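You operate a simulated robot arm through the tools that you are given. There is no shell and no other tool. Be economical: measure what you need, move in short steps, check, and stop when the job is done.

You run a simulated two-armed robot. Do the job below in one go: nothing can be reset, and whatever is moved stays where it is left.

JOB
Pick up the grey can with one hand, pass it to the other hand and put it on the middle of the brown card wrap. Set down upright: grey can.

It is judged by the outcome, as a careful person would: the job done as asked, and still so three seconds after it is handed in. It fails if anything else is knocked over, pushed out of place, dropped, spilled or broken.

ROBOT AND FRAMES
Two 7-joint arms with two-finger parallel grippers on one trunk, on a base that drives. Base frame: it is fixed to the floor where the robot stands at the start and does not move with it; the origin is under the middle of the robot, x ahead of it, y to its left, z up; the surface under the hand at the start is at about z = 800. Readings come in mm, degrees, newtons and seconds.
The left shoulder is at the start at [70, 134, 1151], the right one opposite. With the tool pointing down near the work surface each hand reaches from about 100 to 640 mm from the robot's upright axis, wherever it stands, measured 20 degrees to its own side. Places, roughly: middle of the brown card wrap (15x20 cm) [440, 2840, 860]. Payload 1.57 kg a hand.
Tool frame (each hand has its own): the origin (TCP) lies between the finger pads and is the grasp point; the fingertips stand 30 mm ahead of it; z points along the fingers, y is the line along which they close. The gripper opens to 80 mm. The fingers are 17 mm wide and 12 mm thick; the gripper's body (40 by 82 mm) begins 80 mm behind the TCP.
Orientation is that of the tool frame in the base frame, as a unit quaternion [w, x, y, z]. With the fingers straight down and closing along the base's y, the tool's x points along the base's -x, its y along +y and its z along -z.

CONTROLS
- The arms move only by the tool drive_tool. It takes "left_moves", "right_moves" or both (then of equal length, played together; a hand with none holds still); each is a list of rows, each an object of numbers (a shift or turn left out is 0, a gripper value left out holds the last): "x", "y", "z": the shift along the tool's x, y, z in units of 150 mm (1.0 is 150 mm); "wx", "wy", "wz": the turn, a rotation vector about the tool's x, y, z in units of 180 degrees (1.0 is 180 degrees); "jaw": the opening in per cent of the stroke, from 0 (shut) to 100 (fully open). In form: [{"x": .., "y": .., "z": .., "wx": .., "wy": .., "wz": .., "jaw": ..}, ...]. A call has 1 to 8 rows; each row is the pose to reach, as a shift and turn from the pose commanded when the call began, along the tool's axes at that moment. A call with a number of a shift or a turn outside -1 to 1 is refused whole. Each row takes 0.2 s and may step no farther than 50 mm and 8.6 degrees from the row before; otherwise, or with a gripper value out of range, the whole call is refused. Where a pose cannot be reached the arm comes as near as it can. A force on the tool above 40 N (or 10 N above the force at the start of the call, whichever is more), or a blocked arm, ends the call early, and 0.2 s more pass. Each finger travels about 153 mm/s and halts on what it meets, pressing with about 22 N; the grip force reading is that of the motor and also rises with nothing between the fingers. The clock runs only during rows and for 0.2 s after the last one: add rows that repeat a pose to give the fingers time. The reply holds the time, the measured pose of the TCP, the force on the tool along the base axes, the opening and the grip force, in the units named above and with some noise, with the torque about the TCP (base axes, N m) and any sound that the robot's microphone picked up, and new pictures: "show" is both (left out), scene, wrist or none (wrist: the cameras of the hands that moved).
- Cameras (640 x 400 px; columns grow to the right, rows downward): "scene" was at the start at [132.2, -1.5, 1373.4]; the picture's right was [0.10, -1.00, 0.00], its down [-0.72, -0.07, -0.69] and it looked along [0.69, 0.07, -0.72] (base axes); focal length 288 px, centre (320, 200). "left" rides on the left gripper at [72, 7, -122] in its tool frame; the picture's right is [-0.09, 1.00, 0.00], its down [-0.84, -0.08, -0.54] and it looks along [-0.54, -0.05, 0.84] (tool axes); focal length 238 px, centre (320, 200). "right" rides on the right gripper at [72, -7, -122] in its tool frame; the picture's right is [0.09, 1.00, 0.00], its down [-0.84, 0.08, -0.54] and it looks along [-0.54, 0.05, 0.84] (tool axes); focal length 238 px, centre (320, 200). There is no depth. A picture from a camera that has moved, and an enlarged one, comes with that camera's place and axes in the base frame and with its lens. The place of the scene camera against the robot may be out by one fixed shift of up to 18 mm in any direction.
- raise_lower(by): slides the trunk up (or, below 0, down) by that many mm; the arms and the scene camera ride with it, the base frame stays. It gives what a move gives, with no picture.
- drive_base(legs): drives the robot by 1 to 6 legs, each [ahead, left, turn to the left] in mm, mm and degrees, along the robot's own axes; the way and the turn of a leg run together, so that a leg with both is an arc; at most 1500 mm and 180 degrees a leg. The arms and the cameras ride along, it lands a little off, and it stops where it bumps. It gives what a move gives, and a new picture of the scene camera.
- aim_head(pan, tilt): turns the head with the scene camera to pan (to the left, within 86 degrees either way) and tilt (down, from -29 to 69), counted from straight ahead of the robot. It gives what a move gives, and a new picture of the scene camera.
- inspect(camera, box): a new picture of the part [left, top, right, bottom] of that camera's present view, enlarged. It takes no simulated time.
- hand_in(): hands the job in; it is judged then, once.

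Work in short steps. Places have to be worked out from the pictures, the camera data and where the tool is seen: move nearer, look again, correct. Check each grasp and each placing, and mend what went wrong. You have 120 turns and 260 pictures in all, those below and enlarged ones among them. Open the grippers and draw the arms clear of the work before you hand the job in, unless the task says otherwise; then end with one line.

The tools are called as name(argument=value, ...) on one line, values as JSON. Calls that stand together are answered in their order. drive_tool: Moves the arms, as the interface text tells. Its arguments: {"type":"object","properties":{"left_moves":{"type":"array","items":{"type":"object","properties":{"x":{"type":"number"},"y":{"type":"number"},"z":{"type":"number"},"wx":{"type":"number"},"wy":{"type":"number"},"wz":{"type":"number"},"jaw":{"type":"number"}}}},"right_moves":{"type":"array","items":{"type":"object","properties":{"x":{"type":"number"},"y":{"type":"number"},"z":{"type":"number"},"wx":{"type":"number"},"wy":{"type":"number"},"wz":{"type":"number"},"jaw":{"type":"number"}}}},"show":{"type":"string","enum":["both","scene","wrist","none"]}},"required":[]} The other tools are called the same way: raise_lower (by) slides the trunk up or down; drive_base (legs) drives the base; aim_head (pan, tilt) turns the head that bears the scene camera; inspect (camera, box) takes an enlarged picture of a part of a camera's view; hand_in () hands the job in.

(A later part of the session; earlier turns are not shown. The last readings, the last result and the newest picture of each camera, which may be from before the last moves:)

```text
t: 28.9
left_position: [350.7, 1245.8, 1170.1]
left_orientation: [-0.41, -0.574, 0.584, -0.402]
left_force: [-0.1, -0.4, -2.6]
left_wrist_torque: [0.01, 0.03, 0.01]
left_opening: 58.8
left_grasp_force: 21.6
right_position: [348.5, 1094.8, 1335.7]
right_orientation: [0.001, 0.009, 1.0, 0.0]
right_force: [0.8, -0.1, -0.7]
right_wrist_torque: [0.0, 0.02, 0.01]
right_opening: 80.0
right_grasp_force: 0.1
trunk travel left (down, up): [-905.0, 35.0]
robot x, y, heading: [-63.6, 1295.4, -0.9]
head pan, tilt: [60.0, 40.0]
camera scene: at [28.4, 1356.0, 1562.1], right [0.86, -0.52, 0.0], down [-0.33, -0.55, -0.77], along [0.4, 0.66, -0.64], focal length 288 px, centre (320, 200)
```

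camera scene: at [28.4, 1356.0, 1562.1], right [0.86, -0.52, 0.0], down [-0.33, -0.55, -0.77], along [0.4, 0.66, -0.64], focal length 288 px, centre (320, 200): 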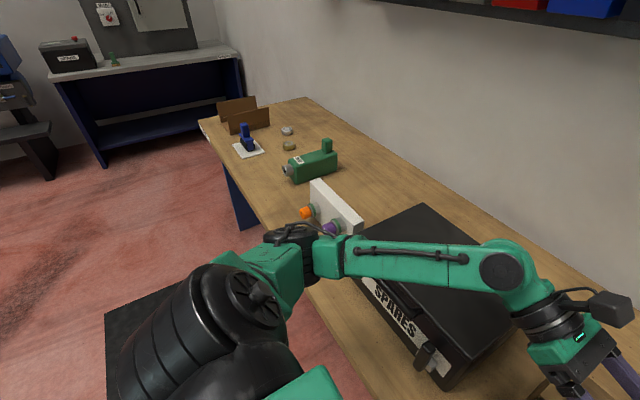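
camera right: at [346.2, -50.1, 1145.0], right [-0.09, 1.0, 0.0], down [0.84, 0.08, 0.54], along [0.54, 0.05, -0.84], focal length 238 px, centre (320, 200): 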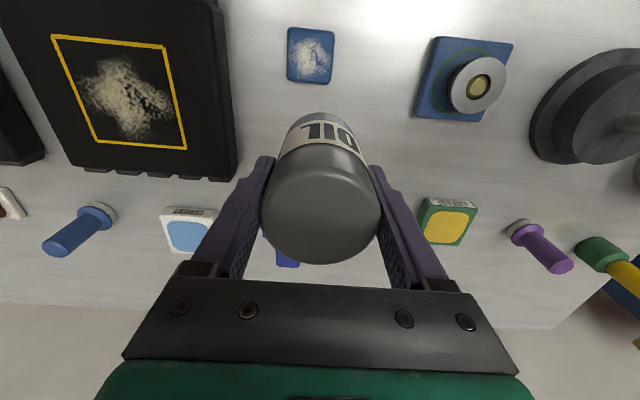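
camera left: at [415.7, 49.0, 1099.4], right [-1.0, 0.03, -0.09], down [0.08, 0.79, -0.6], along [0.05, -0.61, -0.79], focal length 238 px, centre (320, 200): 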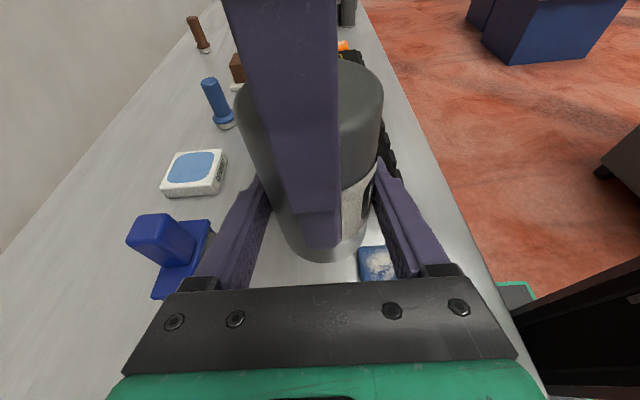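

The brown folded card with upright flaps at the far end of the bench appears to be the card wrap. I drive on and look at it closely.

drive_base(legs=[[0, 1250, 0.9]])

aim_head(pan=30, tilt=50)

```text
t: 35.1
left_position: [371.6, 2488.9, 1170.1]
left_orientation: [-0.409, -0.575, 0.584, -0.402]
left_force: [-0.2, -0.7, -3.6]
left_wrist_torque: [0.01, 0.01, 0.01]
left_opening: 58.6
left_grasp_force: 21.8
right_position: [369.8, 2336.4, 1337.0]
right_orientation: [0.0, 0.007, 1.0, 0.0]
right_force: [0.1, -0.3, -0.1]
right_wrist_torque: [0.0, -0.02, 0.02]
right_opening: 80.0
right_grasp_force: 0.0
trunk travel left (down, up): [-905.0, 35.0]
robot x, y, heading: [-48.2, 2534.6, -0.6]
head pan, tilt: [60.0, 40.0]
camera scene: at [49.2, 2595.3, 1562.1], right [0.86, -0.51, 0.0], down [-0.33, -0.55, -0.77], along [0.39, 0.66, -0.64], focal length 288 px, centre (320, 200)
```

scene: 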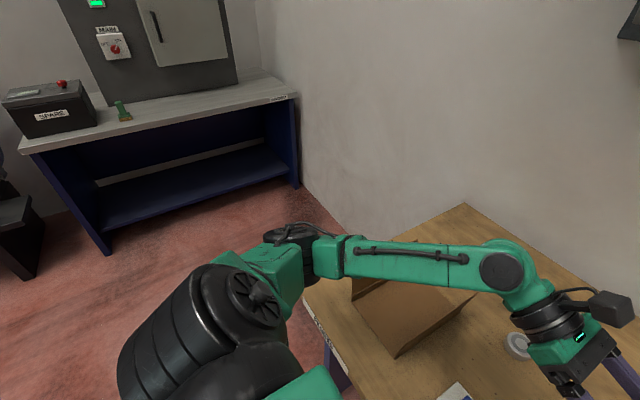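

```text
t: 36.1
left_position: [372.8, 2488.1, 1169.0]
left_orientation: [-0.409, -0.575, 0.583, -0.403]
left_force: [-0.8, 1.0, -3.4]
left_wrist_torque: [-0.01, 0.02, 0.01]
left_opening: 58.5
left_grasp_force: 22.2
right_position: [369.7, 2337.3, 1336.1]
right_orientation: [0.0, 0.008, 1.0, 0.0]
right_force: [0.1, -0.3, -0.3]
right_wrist_torque: [0.0, 0.01, -0.01]
right_opening: 80.0
right_grasp_force: 0.1
trunk travel left (down, up): [-905.0, 35.0]
robot x, y, heading: [-47.3, 2534.2, -0.8]
head pan, tilt: [30.0, 50.0]
camera scene: at [72.8, 2561.1, 1547.9], right [0.49, -0.87, 0.0], down [-0.67, -0.37, -0.64], along [0.56, 0.31, -0.77], focal length 288 px, centre (320, 200)
```

scene: 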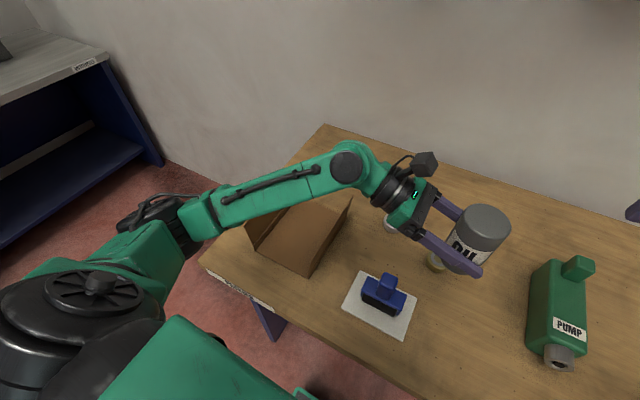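

The wrap is a folded card with upright flaps on its ±y sides, open towards the robot. So I should come in from the front (-x). I swing the left hand about the vertical so it points +x, while shifting it left.

drive_tool(left_moves=[{"x": -0.043, "y": -0.04, "z": -0.118, "wx": 0.0427, "wz": -0.01555}, {"x": -0.086, "y": -0.08, "z": -0.235, "wx": 0.0855, "wz": -0.0311}, {"x": -0.128, "y": -0.12, "z": -0.352, "wx": 0.1282, "wz": -0.0467}, {"x": -0.171, "y": -0.16, "z": -0.47, "wx": 0.1709, "wz": -0.0622}, {"x": -0.214, "y": -0.2, "z": -0.588, "wx": 0.2136, "wz": -0.0777}, {"x": -0.257, "y": -0.24, "z": -0.705, "wx": 0.2564, "wz": -0.0933}, {"x": -0.299, "y": -0.28, "z": -0.822, "wx": 0.2991, "wz": -0.1088}, {"x": -0.342, "y": -0.32, "z": -0.94, "wx": 0.3418, "wz": -0.1244}], show="scene")

```text
t: 37.9
left_position: [421.7, 2638.0, 1169.4]
left_orientation: [0.125, 0.8, -0.178, 0.559]
left_force: [-0.2, -0.6, -2.6]
left_wrist_torque: [0.04, -0.01, 0.04]
left_opening: 58.4
left_grasp_force: 22.3
right_position: [371.1, 2337.1, 1336.3]
right_orientation: [0.0, 0.007, 1.0, 0.001]
right_force: [0.0, 0.4, 0.7]
right_wrist_torque: [0.0, 0.02, -0.01]
right_opening: 79.9
right_grasp_force: 0.1
trunk travel left (down, up): [-905.0, 35.0]
robot x, y, heading: [-47.7, 2535.2, -0.9]
head pan, tilt: [30.0, 50.0]
camera scene: at [72.3, 2559.6, 1548.0], right [0.49, -0.87, 0.0], down [-0.67, -0.37, -0.64], along [0.56, 0.31, -0.77], focal length 288 px, centre (320, 200)
```

scene: 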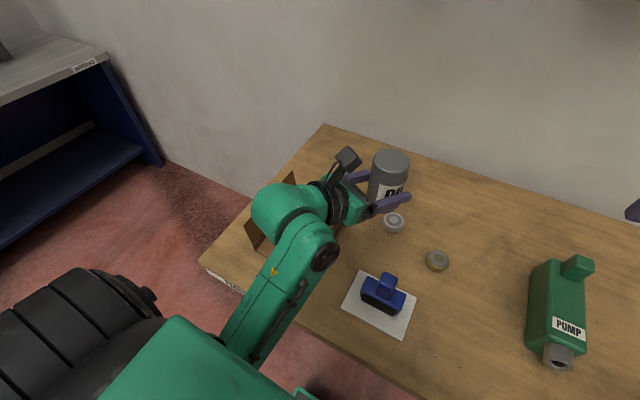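

I finish the last 25° of the swing.

drive_tool(left_moves=[{"wx": 0.0438, "wz": -0.0159}, {"wx": 0.0875, "wz": -0.0319}, {"wx": 0.1313, "wz": -0.0478}], show="both")

```text
t: 38.5
left_position: [419.5, 2651.0, 1156.9]
left_orientation: [-0.032, 0.81, -0.145, 0.567]
left_force: [0.3, -0.8, -2.4]
left_wrist_torque: [0.01, 0.01, 0.0]
left_opening: 58.5
left_grasp_force: 21.8
left hand out of reach, approached as far as the arm can: row 3
right_position: [370.9, 2339.0, 1336.7]
right_orientation: [-0.001, 0.007, 1.0, 0.001]
right_force: [0.8, -0.4, 0.0]
right_wrist_torque: [-0.02, -0.02, 0.02]
right_opening: 79.8
right_grasp_force: 0.0
trunk travel left (down, up): [-905.0, 35.0]
robot x, y, heading: [-46.0, 2531.6, -0.8]
head pan, tilt: [30.0, 50.0]
stopped in row 3 (left hand): the arm was blocked; the commanded pose is now the measured one
camera scene: at [72.1, 2561.6, 1548.0], right [0.49, -0.87, 0.0], down [-0.67, -0.37, -0.64], along [0.56, 0.31, -0.77], focal length 288 px, centre (320, 200)
camera left: at [327.0, 2637.9, 1264.2], right [-0.23, -0.93, -0.3], down [-0.75, 0.36, -0.55], along [0.62, 0.1, -0.78], focal length 238 px, centre (320, 200)
```

scene: 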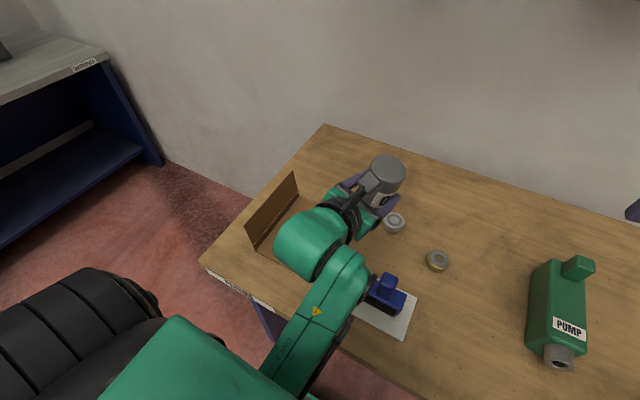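
left: 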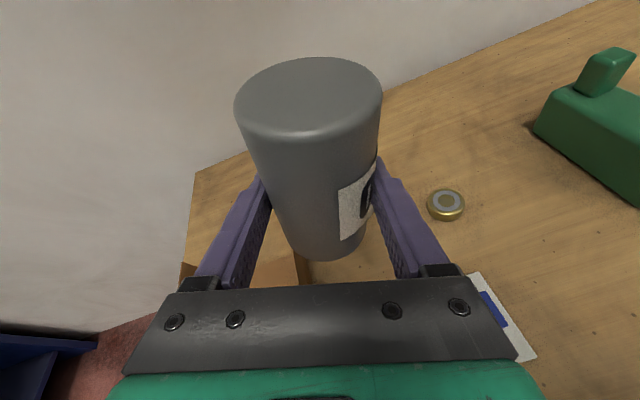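

The wrist hit a joint limit and the hand rolled. I go back to the earlier good, level pose, and will use a base turn for the remaining angle instead.

drive_tool(left_moves=[{"x": 0.035, "y": 0.02, "z": -0.002, "wx": -0.0313, "wy": 0.0049, "wz": -0.0129}, {"x": 0.07, "y": 0.04, "z": -0.004, "wx": -0.0625, "wy": 0.0098, "wz": -0.0258}, {"x": 0.104, "y": 0.062, "z": -0.006, "wx": -0.0938, "wy": 0.0147, "wz": -0.0387}, {"x": 0.104, "y": 0.062, "z": -0.006, "wx": -0.0938, "wy": 0.0147, "wz": -0.0387}], show="wrist")

```text
t: 39.5
left_position: [416.2, 2650.0, 1151.1]
left_orientation: [0.074, 0.807, -0.236, 0.536]
left_force: [0.1, 0.5, -2.9]
left_wrist_torque: [0.04, 0.0, 0.01]
left_opening: 58.5
left_grasp_force: 21.6
right_position: [370.4, 2337.5, 1336.5]
right_orientation: [-0.001, 0.007, 1.0, 0.0]
right_force: [-0.5, -0.8, 0.0]
right_wrist_torque: [0.0, 0.02, -0.02]
right_opening: 80.0
right_grasp_force: 0.0
trunk travel left (down, up): [-905.0, 35.0]
robot x, y, heading: [-47.6, 2535.9, -0.6]
head pan, tilt: [30.0, 50.0]
stopped in row 4 (left hand): the arm was blocked; the commanded pose is now the measured one
camera left: at [335.6, 2667.0, 1265.9], right [-0.49, -0.85, -0.22], down [-0.68, 0.52, -0.52], along [0.55, -0.11, -0.83], focal length 238 px, centre (320, 200)
```

left: 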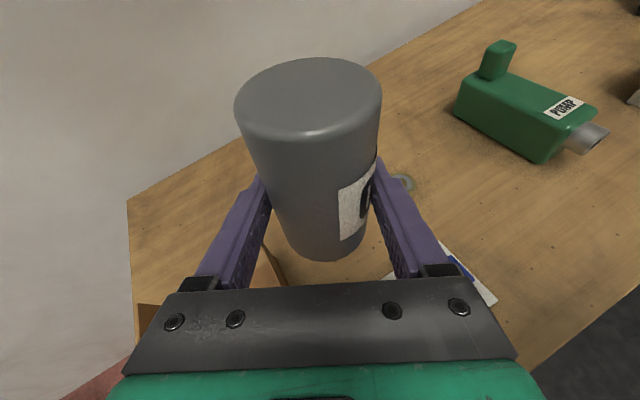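

Partly back; still rolled about 8°. I continue to the earlier good pose from here.

drive_tool(left_moves=[{"x": 0.048, "y": 0.012, "z": 0.003, "wx": -0.0011, "wy": 0.0082, "wz": -0.015}, {"x": 0.097, "y": 0.025, "z": 0.007, "wx": -0.0022, "wy": 0.0164, "wz": -0.03}, {"x": 0.145, "y": 0.037, "z": 0.01, "wx": -0.0033, "wy": 0.0246, "wz": -0.0451}], show="scene")

```text
t: 40.0
left_position: [413.7, 2659.2, 1141.8]
left_orientation: [0.04, 0.807, -0.275, 0.52]
left_force: [-0.5, 0.3, -2.1]
left_wrist_torque: [0.03, 0.05, 0.01]
left_opening: 58.0
left_grasp_force: 22.0
right_position: [370.5, 2337.5, 1338.1]
right_orientation: [0.0, 0.007, 1.0, -0.001]
right_force: [-0.2, -0.5, -1.2]
right_wrist_torque: [0.02, -0.02, 0.01]
right_opening: 79.7
right_grasp_force: 0.1
trunk travel left (down, up): [-905.0, 35.0]
robot x, y, heading: [-43.5, 2538.3, -0.7]
head pan, tilt: [30.0, 50.0]
stopped in row 2 (left hand): the arm was blocked; the commanded pose is now the measured one
camera scene: at [73.2, 2561.5, 1547.9], right [0.49, -0.87, 0.0], down [-0.67, -0.37, -0.64], along [0.56, 0.31, -0.77], focal length 288 px, centre (320, 200)
```

scene: 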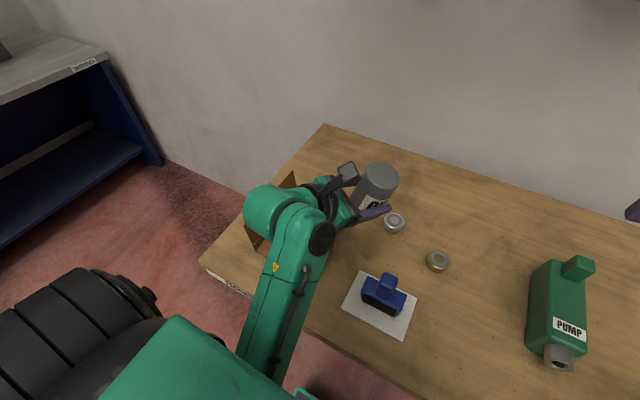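

It's drifting the wrong way, so the arm seems jammed against a joint limit. I try pure translation forward (+x) to free it.

drive_tool(left_moves=[{"x": 0.034, "y": -0.054, "z": 0.09}, {"x": 0.068, "y": -0.108, "z": 0.18}, {"x": 0.102, "y": -0.162, "z": 0.272}], show="scene")

```text
t: 41.0
left_position: [461.9, 2681.5, 1128.7]
left_orientation: [-0.007, 0.812, -0.307, 0.497]
left_force: [0.3, -0.8, -2.9]
left_wrist_torque: [-0.01, 0.01, 0.04]
left_opening: 58.3
left_grasp_force: 22.2
right_position: [370.3, 2337.1, 1335.8]
right_orientation: [0.0, 0.007, 1.0, 0.0]
right_force: [0.6, 0.5, -0.9]
right_wrist_torque: [-0.06, 0.02, 0.06]
right_opening: 79.9
right_grasp_force: 0.0
trunk travel left (down, up): [-905.0, 35.0]
robot x, y, heading: [-49.7, 2533.3, -0.7]
head pan, tilt: [30.0, 50.0]
stopped in row 3 (left hand): the arm was blocked; the commanded pose is now the measured one
camera scene: at [72.5, 2560.8, 1547.9], right [0.49, -0.87, 0.0], down [-0.67, -0.37, -0.64], along [0.56, 0.31, -0.77], focal length 288 px, centre (320, 200)
```

scene: 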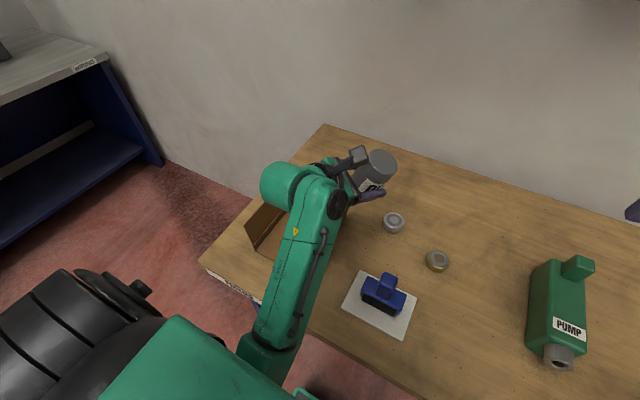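

I command a bolder return towards a level pose pointing 45° right of forward and further to the right, where the arm was comfortable.

drive_tool(left_moves=[{"x": 0.112, "y": 0.106, "z": -0.025, "wx": -0.0284, "wy": 0.02, "wz": -0.0146}, {"x": 0.223, "y": 0.212, "z": -0.05, "wx": -0.0568, "wy": 0.04, "wz": -0.0291}, {"x": 0.335, "y": 0.318, "z": -0.074, "wx": -0.0851, "wy": 0.06, "wz": -0.0437}, {"x": 0.447, "y": 0.424, "z": -0.099, "wx": -0.1135, "wy": 0.08, "wz": -0.0582}, {"x": 0.447, "y": 0.424, "z": -0.099, "wx": -0.1135, "wy": 0.08, "wz": -0.0582}], show="scene")

```text
t: 41.8
left_position: [444.5, 2657.0, 1137.8]
left_orientation: [0.092, 0.791, -0.352, 0.492]
left_force: [1.3, -0.6, -3.1]
left_wrist_torque: [0.01, 0.0, 0.0]
left_opening: 58.2
left_grasp_force: 21.7
right_position: [369.8, 2337.8, 1336.4]
right_orientation: [0.0, 0.007, 1.0, 0.0]
right_force: [-0.6, -0.2, 0.7]
right_wrist_torque: [0.01, -0.02, -0.03]
right_opening: 79.8
right_grasp_force: 0.0
trunk travel left (down, up): [-905.0, 35.0]
robot x, y, heading: [-45.5, 2531.2, -0.7]
head pan, tilt: [30.0, 50.0]
stopped in row 4 (left hand): the arm was blocked; the commanded pose is now the measured one
camera scene: at [73.0, 2561.1, 1547.9], right [0.49, -0.87, 0.0], down [-0.67, -0.37, -0.64], along [0.56, 0.31, -0.77], focal length 288 px, centre (320, 200)
```

scene: 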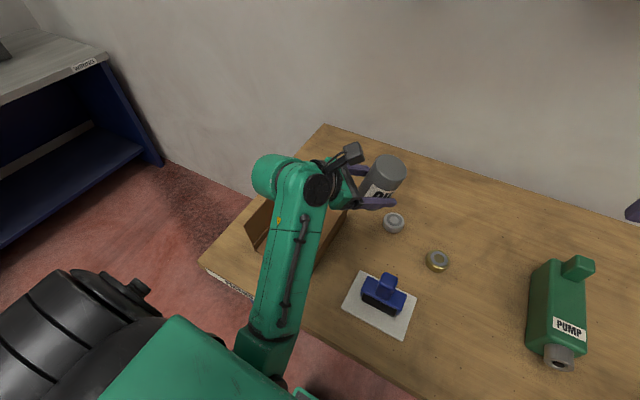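

Improving. I continue further back the same way.

drive_tool(left_moves=[{"x": 0.113, "y": 0.124, "z": 0.035, "wx": -0.0302, "wy": 0.0173, "wz": -0.0034}, {"x": 0.227, "y": 0.248, "z": 0.07, "wx": -0.0605, "wy": 0.0346, "wz": -0.0069}, {"x": 0.34, "y": 0.373, "z": 0.105, "wx": -0.0907, "wy": 0.0519, "wz": -0.0103}, {"x": 0.453, "y": 0.497, "z": 0.14, "wx": -0.1209, "wy": 0.0692, "wz": -0.0137}, {"x": 0.453, "y": 0.497, "z": 0.14, "wx": -0.1209, "wy": 0.0692, "wz": -0.0137}], show="scene")

```text
t: 42.8
left_position: [431.7, 2606.8, 1136.6]
left_orientation: [0.208, 0.746, -0.432, 0.463]
left_force: [0.3, 0.0, -2.4]
left_wrist_torque: [0.03, 0.03, 0.02]
left_opening: 58.3
left_grasp_force: 22.2
right_position: [369.8, 2336.9, 1336.8]
right_orientation: [-0.001, 0.007, 1.0, 0.0]
right_force: [0.0, -0.2, -1.0]
right_wrist_torque: [-0.01, -0.02, 0.0]
right_opening: 79.9
right_grasp_force: 0.1
trunk travel left (down, up): [-905.0, 35.0]
robot x, y, heading: [-45.8, 2534.3, -0.7]
head pan, tilt: [30.0, 50.0]
stopped in row 4 (left hand): the arm was blocked; the commanded pose is now the measured one
camera scene: at [73.3, 2560.7, 1547.9], right [0.49, -0.87, 0.0], down [-0.67, -0.37, -0.64], along [0.56, 0.31, -0.77], focal length 288 px, centre (320, 200)
```

scene: 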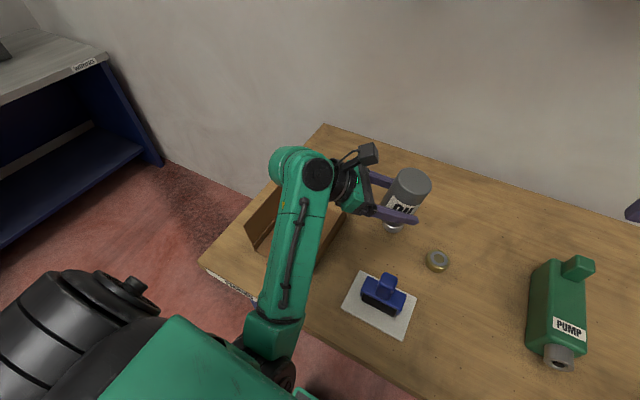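

I look down at the elbow area to see whether it is touching anything.

aim_head(pan=50, tilt=69)

```text
t: 43.6
left_position: [432.0, 2606.3, 1136.8]
left_orientation: [0.208, 0.746, -0.432, 0.463]
left_force: [0.4, -1.0, -3.0]
left_wrist_torque: [-0.01, -0.05, -0.01]
left_opening: 58.2
left_grasp_force: 21.8
right_position: [370.1, 2338.0, 1335.7]
right_orientation: [0.0, 0.007, 1.0, 0.0]
right_force: [-0.1, 1.1, 1.0]
right_wrist_torque: [-0.02, -0.03, 0.02]
right_opening: 79.9
right_grasp_force: 0.1
trunk travel left (down, up): [-905.0, 35.0]
robot x, y, heading: [-44.5, 2533.2, -0.9]
head pan, tilt: [50.0, 68.8]
camera scene: at [42.2, 2565.7, 1526.0], right [0.76, -0.65, 0.0], down [-0.61, -0.7, -0.36], along [0.24, 0.27, -0.93], focal length 288 px, centre (320, 200)
```

scene: 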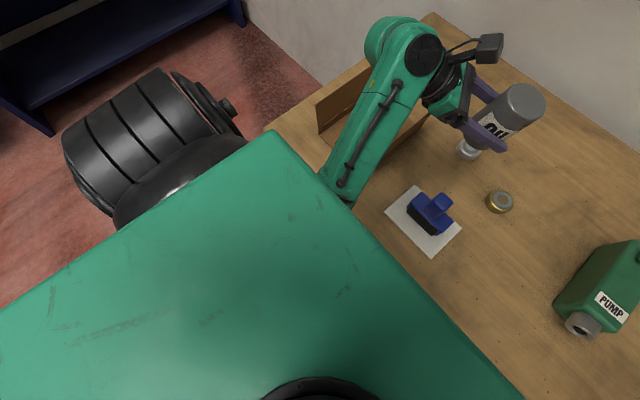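

The forearm is tucked close under the torso plate, which explains the blocking. I return fully to the original -y-pointing orientation, slightly further out.

drive_tool(left_moves=[{"x": 0.112, "y": 0.03, "z": 0.105, "wx": -0.0356, "wy": 0.0116, "wz": 0.0101}, {"x": 0.224, "y": 0.06, "z": 0.21, "wx": -0.0712, "wy": 0.0232, "wz": 0.0202}, {"x": 0.337, "y": 0.09, "z": 0.315, "wx": -0.1067, "wy": 0.0349, "wz": 0.0304}, {"x": 0.449, "y": 0.12, "z": 0.42, "wx": -0.1423, "wy": 0.0465, "wz": 0.0405}, {"x": 0.561, "y": 0.15, "z": 0.525, "wx": -0.1779, "wy": 0.0581, "wz": 0.0506}, {"x": 0.561, "y": 0.15, "z": 0.525, "wx": -0.1779, "wy": 0.0581, "wz": 0.0506}], show="scene")

```text
t: 45.0
left_position: [470.6, 2499.4, 1172.2]
left_orientation: [-0.407, -0.578, 0.578, -0.408]
left_force: [-0.6, 0.1, -2.7]
left_wrist_torque: [0.01, 0.02, -0.02]
left_opening: 58.5
left_grasp_force: 21.5
right_position: [370.5, 2338.0, 1336.7]
right_orientation: [0.0, 0.007, 1.0, 0.0]
right_force: [0.4, 0.1, -0.1]
right_wrist_torque: [0.01, 0.0, 0.01]
right_opening: 79.8
right_grasp_force: 0.1
trunk travel left (down, up): [-905.0, 35.0]
robot x, y, heading: [-48.3, 2533.4, -0.9]
head pan, tilt: [50.0, 68.8]
camera scene: at [41.9, 2565.6, 1526.0], right [0.76, -0.65, 0.0], down [-0.61, -0.71, -0.36], along [0.24, 0.27, -0.93], focal length 288 px, centre (320, 200)
```

scene: 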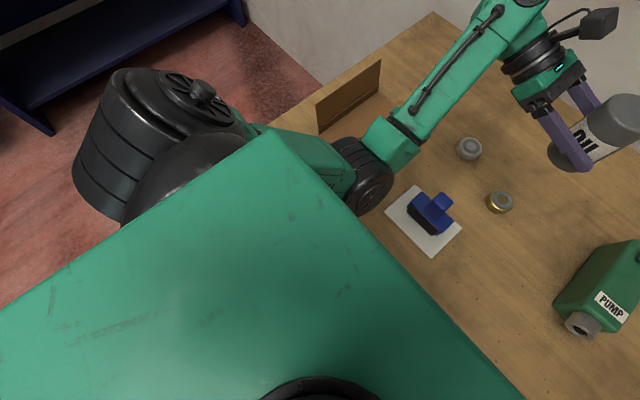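

Fully recovered and the can is upright. The hand is at a good spot; I swing it 58° (to about 32° right of forward) — a pose range that worked earlier — then will turn the base left by ~30°.

drive_tool(left_moves=[{"x": -0.011, "y": -0.011, "z": -0.03, "wx": 0.0433, "wz": -0.0157}, {"x": -0.022, "y": -0.022, "z": -0.06, "wx": 0.0866, "wz": -0.0314}, {"x": -0.033, "y": -0.034, "z": -0.091, "wx": 0.1299, "wz": -0.0471}, {"x": -0.044, "y": -0.046, "z": -0.122, "wx": 0.1731, "wz": -0.0629}, {"x": -0.055, "y": -0.057, "z": -0.152, "wx": 0.2164, "wz": -0.0786}, {"x": -0.066, "y": -0.068, "z": -0.183, "wx": 0.2597, "wz": -0.0943}, {"x": -0.0775, "y": -0.08, "z": -0.213, "wx": 0.303, "wz": -0.11}], show="scene")

```text
t: 46.1
left_position: [510.7, 2555.4, 1241.5]
left_orientation: [0.178, 0.693, -0.417, 0.56]
left_force: [-0.4, 0.1, -2.3]
left_wrist_torque: [0.03, 0.02, 0.05]
left_opening: 57.9
left_grasp_force: 21.7
right_position: [369.2, 2337.5, 1335.7]
right_orientation: [0.0, 0.007, 1.0, -0.001]
right_force: [1.1, 0.8, 0.0]
right_wrist_torque: [-0.01, -0.01, -0.03]
right_opening: 79.8
right_grasp_force: 0.0
trunk travel left (down, up): [-905.0, 35.0]
robot x, y, heading: [-45.3, 2536.6, -0.8]
head pan, tilt: [50.0, 68.8]
stopped in row 5 (left hand): the arm was blocked; the commanded pose is now the measured one
camera scene: at [41.8, 2565.2, 1526.0], right [0.76, -0.65, 0.0], down [-0.61, -0.71, -0.36], along [0.24, 0.27, -0.93], focal length 288 px, centre (320, 200)
```

scene: 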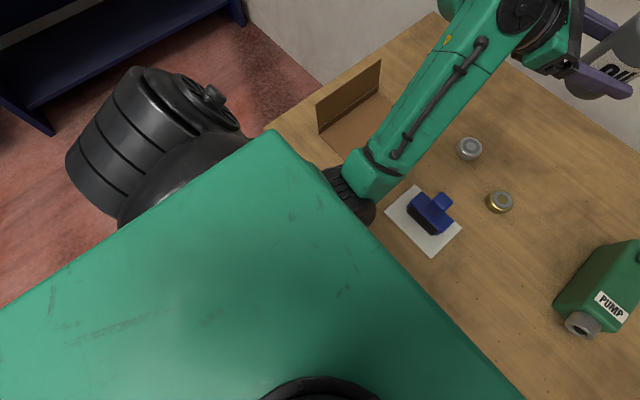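

Blocked again in that range. Better plan: bring the left hand back to the good -y pose, set the can down on free bench, and regrasp it with the left hand from above, so it can be lowered vertically between the flaps. First I recover.

drive_tool(left_moves=[{"x": -0.06, "y": 0.106, "z": 0.047, "wx": -0.0433, "wy": 0.003, "wz": 0.0006}, {"x": -0.12, "y": 0.212, "z": 0.094, "wx": -0.0865, "wy": 0.0061, "wz": 0.0012}, {"x": -0.179, "y": 0.319, "z": 0.141, "wx": -0.1298, "wy": 0.0091, "wz": 0.0018}, {"x": -0.239, "y": 0.425, "z": 0.188, "wx": -0.173, "wy": 0.0122, "wz": 0.0024}, {"x": -0.299, "y": 0.531, "z": 0.235, "wx": -0.2163, "wy": 0.0152, "wz": 0.003}, {"x": -0.299, "y": 0.531, "z": 0.235, "wx": -0.2163, "wy": 0.0152, "wz": 0.003}], show="none")

aim_head(pan=0, tilt=48)

```text
t: 47.5
left_position: [469.1, 2501.4, 1172.0]
left_orientation: [-0.41, -0.577, 0.578, -0.407]
left_force: [0.4, 0.0, -2.5]
left_wrist_torque: [0.01, -0.01, -0.02]
left_opening: 58.0
left_grasp_force: 21.8
right_position: [370.5, 2337.6, 1335.5]
right_orientation: [0.0, 0.006, 1.0, 0.0]
right_force: [-0.4, 0.9, -0.3]
right_wrist_torque: [-0.06, 0.04, -0.01]
right_opening: 79.7
right_grasp_force: 0.0
trunk travel left (down, up): [-905.0, 35.0]
robot x, y, heading: [-51.4, 2531.6, -0.8]
head pan, tilt: [50.0, 68.8]
```

```text
t: 48.7
left_position: [469.0, 2501.2, 1171.7]
left_orientation: [0.409, 0.578, -0.577, 0.407]
left_force: [-0.5, -0.1, -2.9]
left_wrist_torque: [0.01, -0.02, -0.02]
left_opening: 58.2
left_grasp_force: 21.9
right_position: [370.6, 2338.3, 1336.3]
right_orientation: [0.0, 0.007, 1.0, 0.0]
right_force: [-0.8, -0.5, 0.0]
right_wrist_torque: [-0.01, 0.02, -0.04]
right_opening: 80.1
right_grasp_force: 0.0
trunk travel left (down, up): [-905.0, 35.0]
robot x, y, heading: [-46.2, 2533.6, -0.7]
head pan, tilt: [0.0, 48.0]
camera scene: at [84.6, 2522.2, 1550.6], right [-0.01, -1.0, 0.0], down [-0.74, 0.01, -0.67], along [0.67, -0.01, -0.74], focal length 288 px, centre (320, 200)
```

scene: 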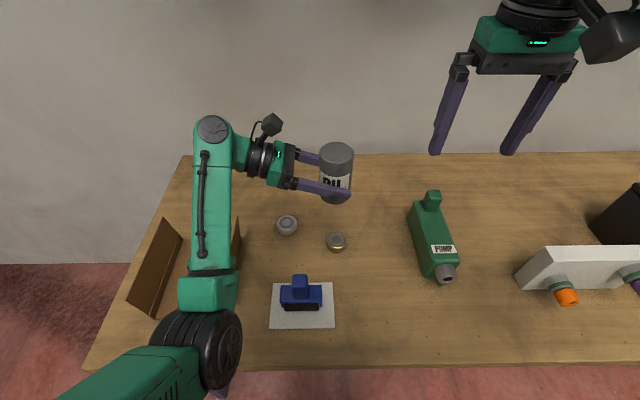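

Free bench spot: about [475, 2388], between the roller card and the pump. I drive the base right ~113 mm, then lower by trunk and arm together.

drive_base(legs=[[0, -113, 0.8]])

raise_lower(by=-80)

inspect(camera="left", box=[0, 0, 640, 400])

```text
t: 49.9
left_position: [469.2, 2399.8, 1171.3]
left_orientation: [0.407, 0.581, -0.572, 0.412]
left_force: [-0.4, 0.6, -2.8]
left_wrist_torque: [-0.02, 0.02, -0.03]
left_opening: 57.9
left_grasp_force: 21.7
right_position: [373.2, 2235.4, 1337.2]
right_orientation: [0.001, -0.002, 1.0, -0.002]
right_force: [-0.1, 0.7, -0.1]
right_wrist_torque: [-0.06, 0.01, 0.02]
right_opening: 80.0
right_grasp_force: 0.1
trunk travel left (down, up): [-905.0, 35.0]
robot x, y, heading: [-47.2, 2419.0, 0.3]
head pan, tilt: [0.0, 48.0]
camera scene: at [83.9, 2417.0, 1550.6], right [0.0, -1.0, 0.0], down [-0.74, 0.0, -0.67], along [0.67, 0.0, -0.74], focal length 288 px, centre (320, 200)
```

scene: 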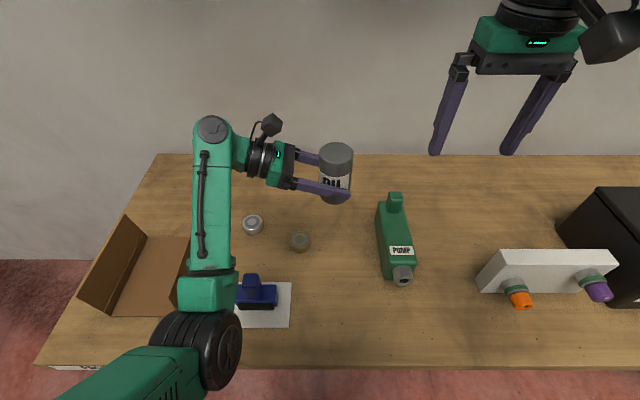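

```text
t: 51.0
left_position: [469.9, 2398.7, 1092.6]
left_orientation: [0.405, 0.583, -0.572, 0.411]
left_force: [0.4, -1.0, -1.7]
left_wrist_torque: [-0.01, 0.02, -0.01]
left_opening: 58.0
left_grasp_force: 21.9
right_position: [373.3, 2232.7, 1257.3]
right_orientation: [0.001, -0.002, 1.0, 0.0]
right_force: [-0.5, -0.4, -0.5]
right_wrist_torque: [0.01, -0.01, -0.01]
right_opening: 80.0
right_grasp_force: 0.1
trunk travel left (down, up): [-825.0, 115.0]
robot x, y, heading: [-45.9, 2419.7, 0.2]
head pan, tilt: [0.0, 48.0]
```

```text
1.00 times, centred on (320, 200) of left (not enlarged: the box is as wide or as high as the picture)
camera zoom: at [461.9, 2487.3, 1200.2], right [-1.0, 0.02, -0.08], down [0.06, 0.79, -0.61], along [0.06, -0.61, -0.79], focal length 238 px, centre (320, 200)
```

zoom: 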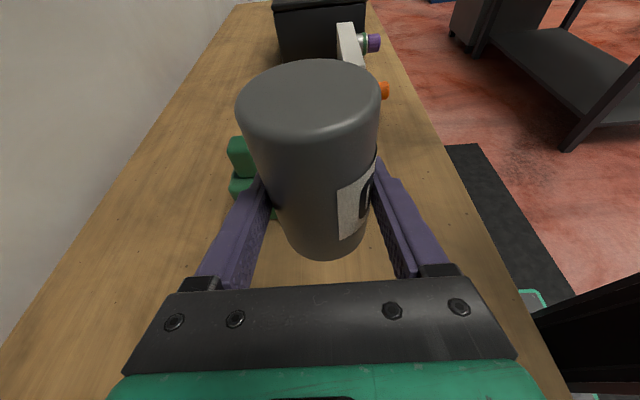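

Descending with the arm, 140 mm straight down first, with a 10 mm shift forward.

drive_tool(left_moves=[{"x": -0.22, "y": -0.017, "z": 0.08}, {"x": -0.439, "y": -0.034, "z": 0.16}, {"x": -0.658, "y": -0.05, "z": 0.239}, {"x": -0.877, "y": -0.067, "z": 0.319}], show="scene")

```text
t: 52.0
left_position: [480.1, 2396.3, 950.3]
left_orientation: [0.406, 0.582, -0.573, 0.41]
left_force: [0.5, -0.3, -2.3]
left_wrist_torque: [-0.01, 0.02, -0.01]
left_opening: 58.4
left_grasp_force: 21.3
right_position: [374.4, 2231.5, 1255.6]
right_orientation: [-0.001, -0.001, 1.0, 0.0]
right_force: [0.0, 0.8, -0.1]
right_wrist_torque: [-0.02, -0.04, 0.0]
right_opening: 79.9
right_grasp_force: 0.1
trunk travel left (down, up): [-825.0, 115.0]
robot x, y, heading: [-50.0, 2421.2, 0.0]
head pan, tilt: [0.0, 48.0]
camera scene: at [84.9, 2412.2, 1470.5], right [0.0, -1.0, 0.0], down [-0.74, 0.0, -0.67], along [0.67, 0.0, -0.74], focal length 288 px, centre (320, 200)
```

scene: 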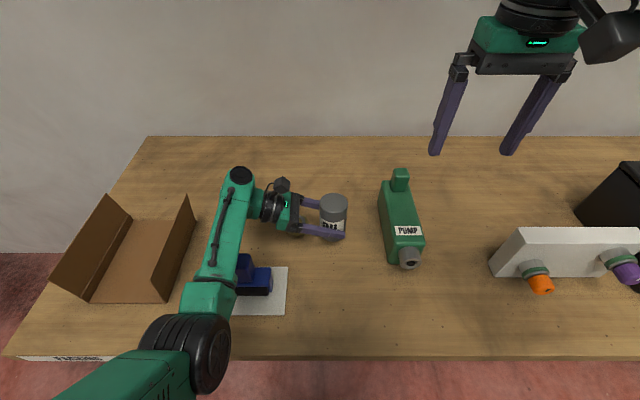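

Clear all round. I lower another 38 mm.

drive_tool(left_moves=[{"x": -0.12, "z": 0.0433}, {"x": -0.238, "z": 0.0866}], show="scene")

inspect(camera="scene", box=[200, 150, 420, 300])

```text
t: 52.6
left_position: [480.7, 2395.3, 912.5]
left_orientation: [0.407, 0.582, -0.573, 0.41]
left_force: [0.1, -0.5, -2.2]
left_wrist_torque: [-0.01, 0.02, 0.01]
left_opening: 58.2
left_grasp_force: 21.8
right_position: [373.4, 2232.4, 1256.2]
right_orientation: [-0.001, -0.002, 1.0, 0.0]
right_force: [0.2, 0.4, -0.8]
right_wrist_torque: [0.03, -0.02, 0.0]
right_opening: 79.9
right_grasp_force: 0.1
trunk travel left (down, up): [-825.0, 115.0]
robot x, y, heading: [-49.1, 2424.2, 0.1]
head pan, tilt: [0.0, 48.0]
camera scene: at [84.9, 2412.0, 1470.5], right [0.0, -1.0, 0.0], down [-0.74, 0.0, -0.67], along [0.67, 0.0, -0.74], focal length 288 px, centre (320, 200)
```

scene: 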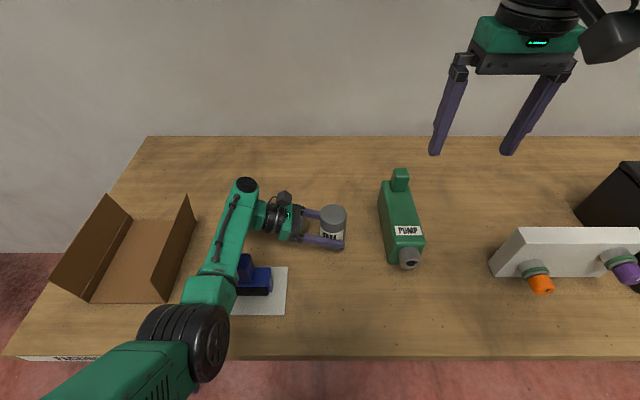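

```text
2.67 times, centred on (310, 225) of scene
camera zoom: at [84.9, 2412.0, 1470.5], right [0.0, -1.0, 0.0], down [-0.74, 0.0, -0.67], along [0.67, 0.0, -0.74], focal length 767 px, centre (347, 133)
```

zoom: 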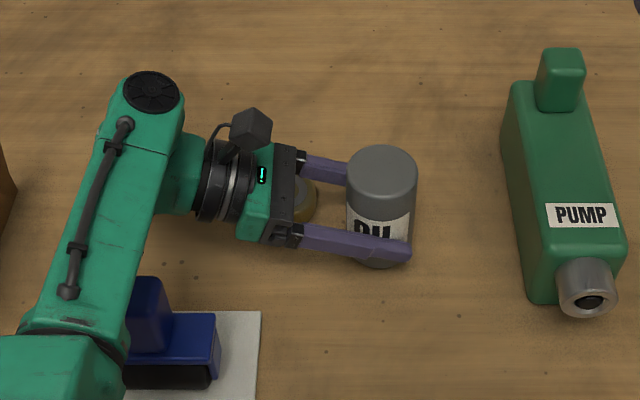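

About 12 mm to go by my estimate. I lower in 2–3 mm rows and watch the force.

drive_tool(left_moves=[{"x": -0.019, "z": 0.0068}, {"x": -0.038, "z": 0.0137}, {"x": -0.05, "z": 0.0182}, {"x": -0.0625, "z": 0.0228}], show="none")

```text
t: 53.6
left_position: [477.8, 2395.2, 904.6]
left_orientation: [0.404, 0.582, -0.574, 0.411]
left_force: [0.7, 0.2, 3.6]
left_wrist_torque: [0.1, -0.25, -0.03]
left_opening: 58.1
left_grasp_force: 21.5
right_position: [372.7, 2232.5, 1256.5]
right_orientation: [0.0, -0.002, 1.0, 0.0]
right_force: [-0.1, -0.3, 0.5]
right_wrist_torque: [0.0, 0.03, 0.0]
right_opening: 80.3
right_grasp_force: 0.2
trunk travel left (down, up): [-825.0, 115.0]
robot x, y, heading: [-45.5, 2419.8, -0.1]
head pan, tilt: [0.0, 48.0]
```

Contact felt (force rose from -2.3 to +3.6 N) at z≈904. I press 1 mm more and look before releasing.

drive_tool(left_moves=[{"x": -0.0063, "z": 0.0023}, {"x": -0.0063, "z": 0.0023}], show="wrist")

inspect(camera="scene", box=[280, 180, 380, 260])

```text
t: 54.2
left_position: [478.4, 2395.8, 904.6]
left_orientation: [0.405, 0.581, -0.574, 0.411]
left_force: [4.8, 0.0, 11.8]
left_wrist_torque: [0.27, -0.13, 0.01]
left_opening: 57.9
left_grasp_force: 21.6
right_position: [371.6, 2231.3, 1256.4]
right_orientation: [0.0, -0.002, 1.0, -0.001]
right_force: [0.2, 0.5, -0.8]
right_wrist_torque: [0.02, 0.0, 0.03]
right_opening: 80.3
right_grasp_force: 0.0
trunk travel left (down, up): [-825.0, 115.0]
robot x, y, heading: [-47.7, 2421.2, -0.1]
head pan, tilt: [0.0, 48.0]
camera left: at [470.7, 2484.7, 1012.4], right [-1.0, 0.02, -0.09], down [0.07, 0.79, -0.61], along [0.06, -0.61, -0.79], focal length 238 px, centre (320, 200)
```

left: 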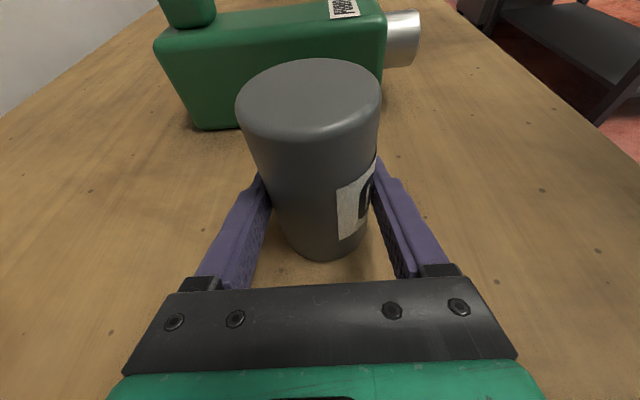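

```text
5.00 times, centred on (330, 220) of scene
camera zoom: at [82.3, 2412.1, 1470.9], right [0.0, -1.0, 0.0], down [-0.74, 0.0, -0.67], along [0.67, 0.0, -0.74], focal length 1438 px, centre (270, 100)
```

zoom: 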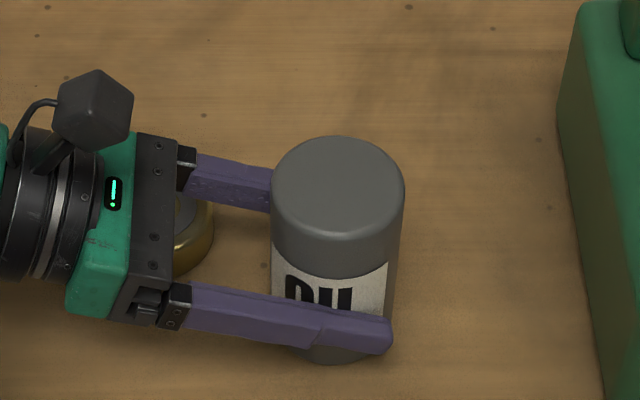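

The can is on the bench, upright. I open the left gripper.

drive_tool(left_moves=[{"jaw": 80}, {"jaw": 100}, {"jaw": 100}], show="none")

inspect(camera="scene", box=[260, 170, 400, 270])

inspect(camera="left", box=[160, 0, 480, 300])

```text
t: 55.0
left_position: [479.1, 2394.7, 901.4]
left_orientation: [0.405, 0.583, -0.572, 0.41]
left_force: [1.2, 0.7, -0.8]
left_wrist_torque: [0.01, 0.0, 0.02]
left_opening: 80.2
left_grasp_force: 0.0
right_position: [373.5, 2231.2, 1256.3]
right_orientation: [0.0, -0.002, 1.0, -0.001]
right_force: [0.3, 0.2, -0.3]
right_wrist_torque: [-0.01, 0.0, -0.04]
right_opening: 79.9
right_grasp_force: 0.0
trunk travel left (down, up): [-825.0, 115.0]
robot x, y, heading: [-46.9, 2420.1, -0.1]
head pan, tilt: [0.0, 48.0]
```

```text
4.00 times, centred on (330, 220) of scene
camera zoom: at [83.4, 2411.9, 1470.6], right [0.0, -1.0, 0.0], down [-0.74, 0.0, -0.67], along [0.67, 0.0, -0.74], focal length 1150 px, centre (280, 120)
```

zoom: 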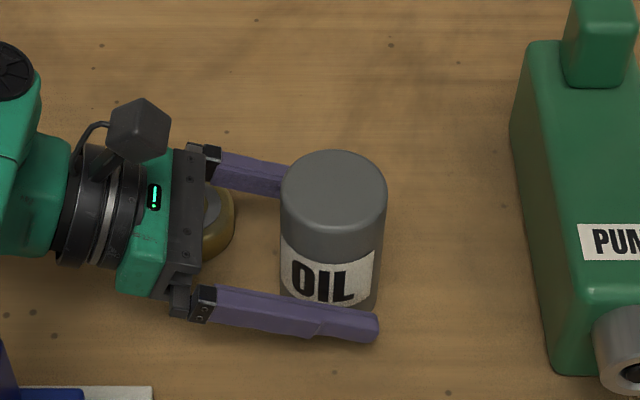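

```text
1.33 times, centred on (320, 150) of left
camera zoom: at [470.9, 2484.7, 1010.6], right [-1.0, 0.02, -0.08], down [0.06, 0.79, -0.61], along [0.06, -0.61, -0.79], focal length 318 px, centre (320, 267)
```

zoom: 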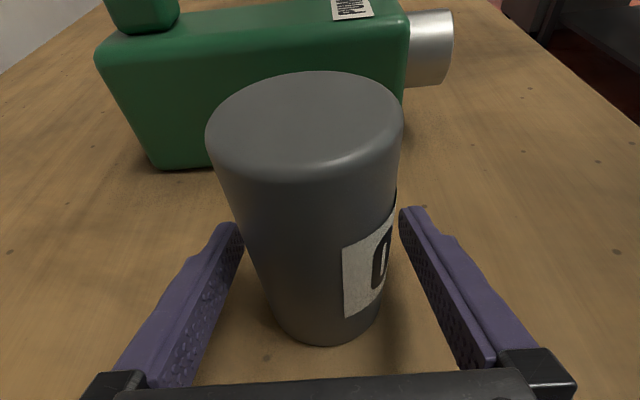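

Released cleanly. I retreat along the tool axis (back and up).

drive_tool(left_moves=[{"z": -0.2}, {"z": -0.45}, {"z": -0.7}, {"z": -0.9}, {"z": -0.9, "x": 0.3}, {"z": -0.9, "x": 0.6}, {"z": -0.9, "x": 0.9}], show="both")

```text
t: 56.6
left_position: [478.2, 2477.8, 1074.2]
left_orientation: [0.406, 0.582, -0.573, 0.41]
left_force: [0.5, 0.1, -0.8]
left_wrist_torque: [0.0, 0.0, 0.0]
left_opening: 80.1
left_grasp_force: 0.0
right_position: [371.9, 2231.3, 1257.2]
right_orientation: [0.0, -0.002, 1.0, -0.001]
right_force: [0.3, -0.1, 0.3]
right_wrist_torque: [-0.02, -0.04, 0.01]
right_opening: 80.2
right_grasp_force: 0.1
trunk travel left (down, up): [-825.0, 115.0]
robot x, y, heading: [-47.1, 2422.3, 0.2]
head pan, tilt: [0.0, 48.0]
camera scene: at [83.0, 2411.8, 1470.6], right [0.0, -1.0, 0.0], down [-0.74, 0.0, -0.67], along [0.67, 0.0, -0.74], focal length 288 px, centre (320, 200)
camera left: at [471.6, 2567.1, 1183.5], right [-1.0, 0.02, -0.08], down [0.06, 0.79, -0.61], along [0.06, -0.61, -0.79], focal length 238 px, centre (320, 200)
```

scene: 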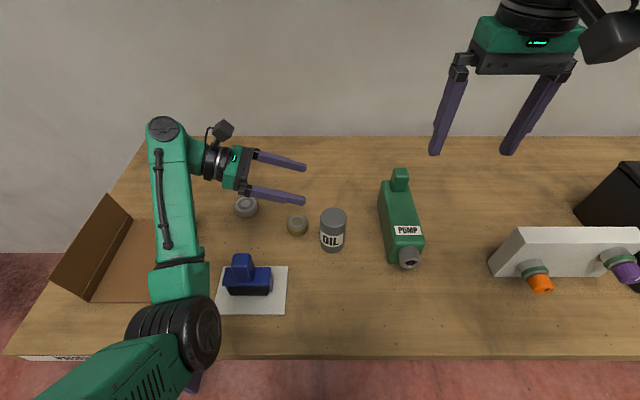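
left: 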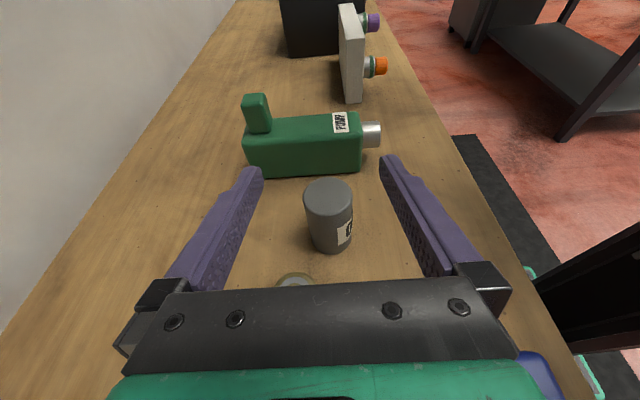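

Can stands upright, everything undisturbed. Now I turn the left hand to point straight down, closing along x (so it's slim between the flaps).

drive_tool(left_moves=[{"wy": -0.045}, {"wy": -0.09}, {"wy": -0.135}, {"wy": -0.18}, {"wy": -0.225}, {"wy": -0.27}, {"wy": -0.315}, {"wy": -0.36}], show="both")

```text
t: 58.5
left_position: [478.3, 2476.7, 1074.4]
left_orientation: [0.035, 0.712, -0.701, 0.034]
left_force: [0.0, 0.1, 0.1]
left_wrist_torque: [0.01, 0.0, 0.01]
left_opening: 80.0
left_grasp_force: 0.0
right_position: [372.5, 2231.3, 1257.4]
right_orientation: [-0.001, -0.002, 1.0, 0.0]
right_force: [-0.2, 0.0, -0.7]
right_wrist_torque: [0.0, -0.02, 0.02]
right_opening: 80.0
right_grasp_force: 0.0
trunk travel left (down, up): [-825.0, 115.0]
robot x, y, heading: [-43.3, 2421.2, 0.1]
head pan, tilt: [0.0, 48.0]
camera scene: at [83.4, 2411.0, 1470.6], right [0.0, -1.0, 0.0], down [-0.74, 0.0, -0.67], along [0.67, 0.0, -0.74], focal length 288 px, centre (320, 200)
camera left: at [473.1, 2415.5, 1203.4], right [-1.0, 0.08, -0.01], down [0.06, 0.89, 0.46], along [0.04, 0.46, -0.89], focal length 238 px, centre (320, 200)
```

scene: 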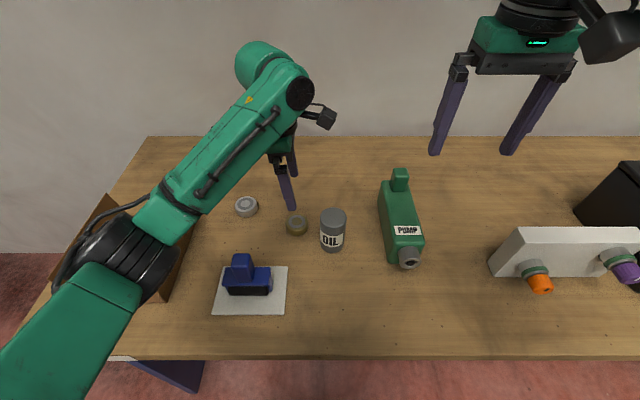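
left: 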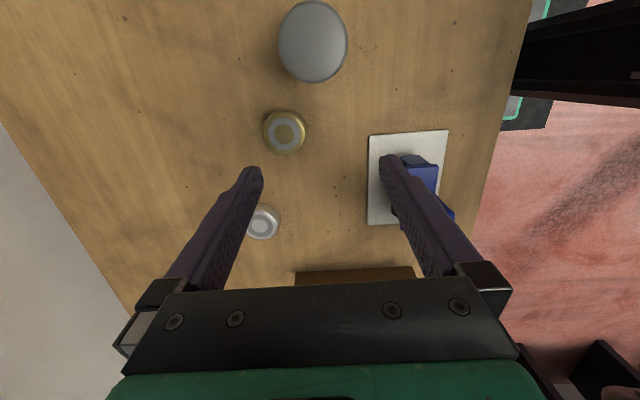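

Nearly vertical (5.6° left). I finish the turn and centre over the can at about [479, 2392].

drive_tool(left_moves=[{"x": 0.28, "wy": -0.015}, {"x": 0.56, "wy": -0.031}, {"x": 0.56, "wy": -0.031}], show="both")

```text
t: 59.2
left_position: [477.2, 2396.6, 1084.1]
left_orientation: [0.002, 0.713, -0.702, 0.0]
left_force: [0.7, 0.0, -0.1]
left_wrist_torque: [-0.01, 0.0, -0.04]
left_opening: 80.4
left_grasp_force: 0.2
right_position: [373.2, 2233.8, 1256.4]
right_orientation: [0.0, -0.002, 1.0, -0.001]
right_force: [0.0, 0.1, -0.4]
right_wrist_torque: [-0.01, 0.02, -0.03]
right_opening: 80.0
right_grasp_force: 0.0
trunk travel left (down, up): [-825.0, 115.0]
robot x, y, heading: [-51.4, 2419.6, 0.2]
head pan, tilt: [0.0, 48.0]
camera scene: at [83.3, 2414.0, 1470.7], right [0.0, -1.0, 0.0], down [-0.74, 0.0, -0.67], along [0.67, 0.0, -0.74], focal length 288 px, centre (320, 200)
camera left: at [472.2, 2322.7, 1205.8], right [-1.0, 0.08, 0.0], down [0.07, 0.84, 0.54], along [0.04, 0.54, -0.84], focal length 238 px, centre (320, 200)
```

scene: 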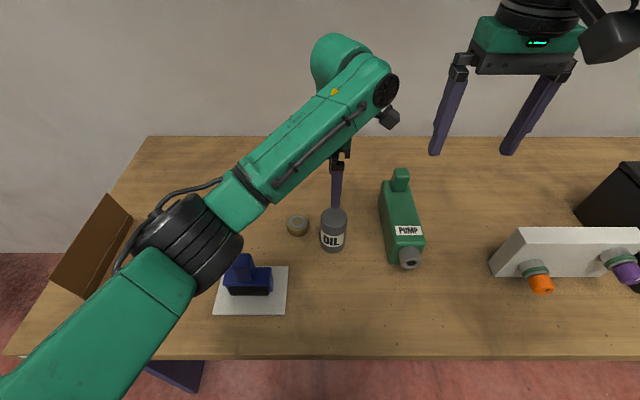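
left: 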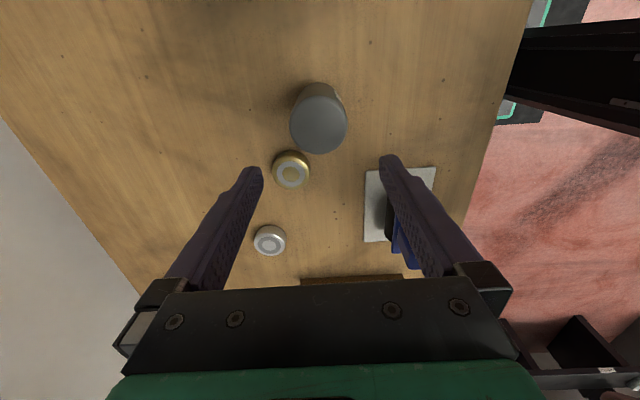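

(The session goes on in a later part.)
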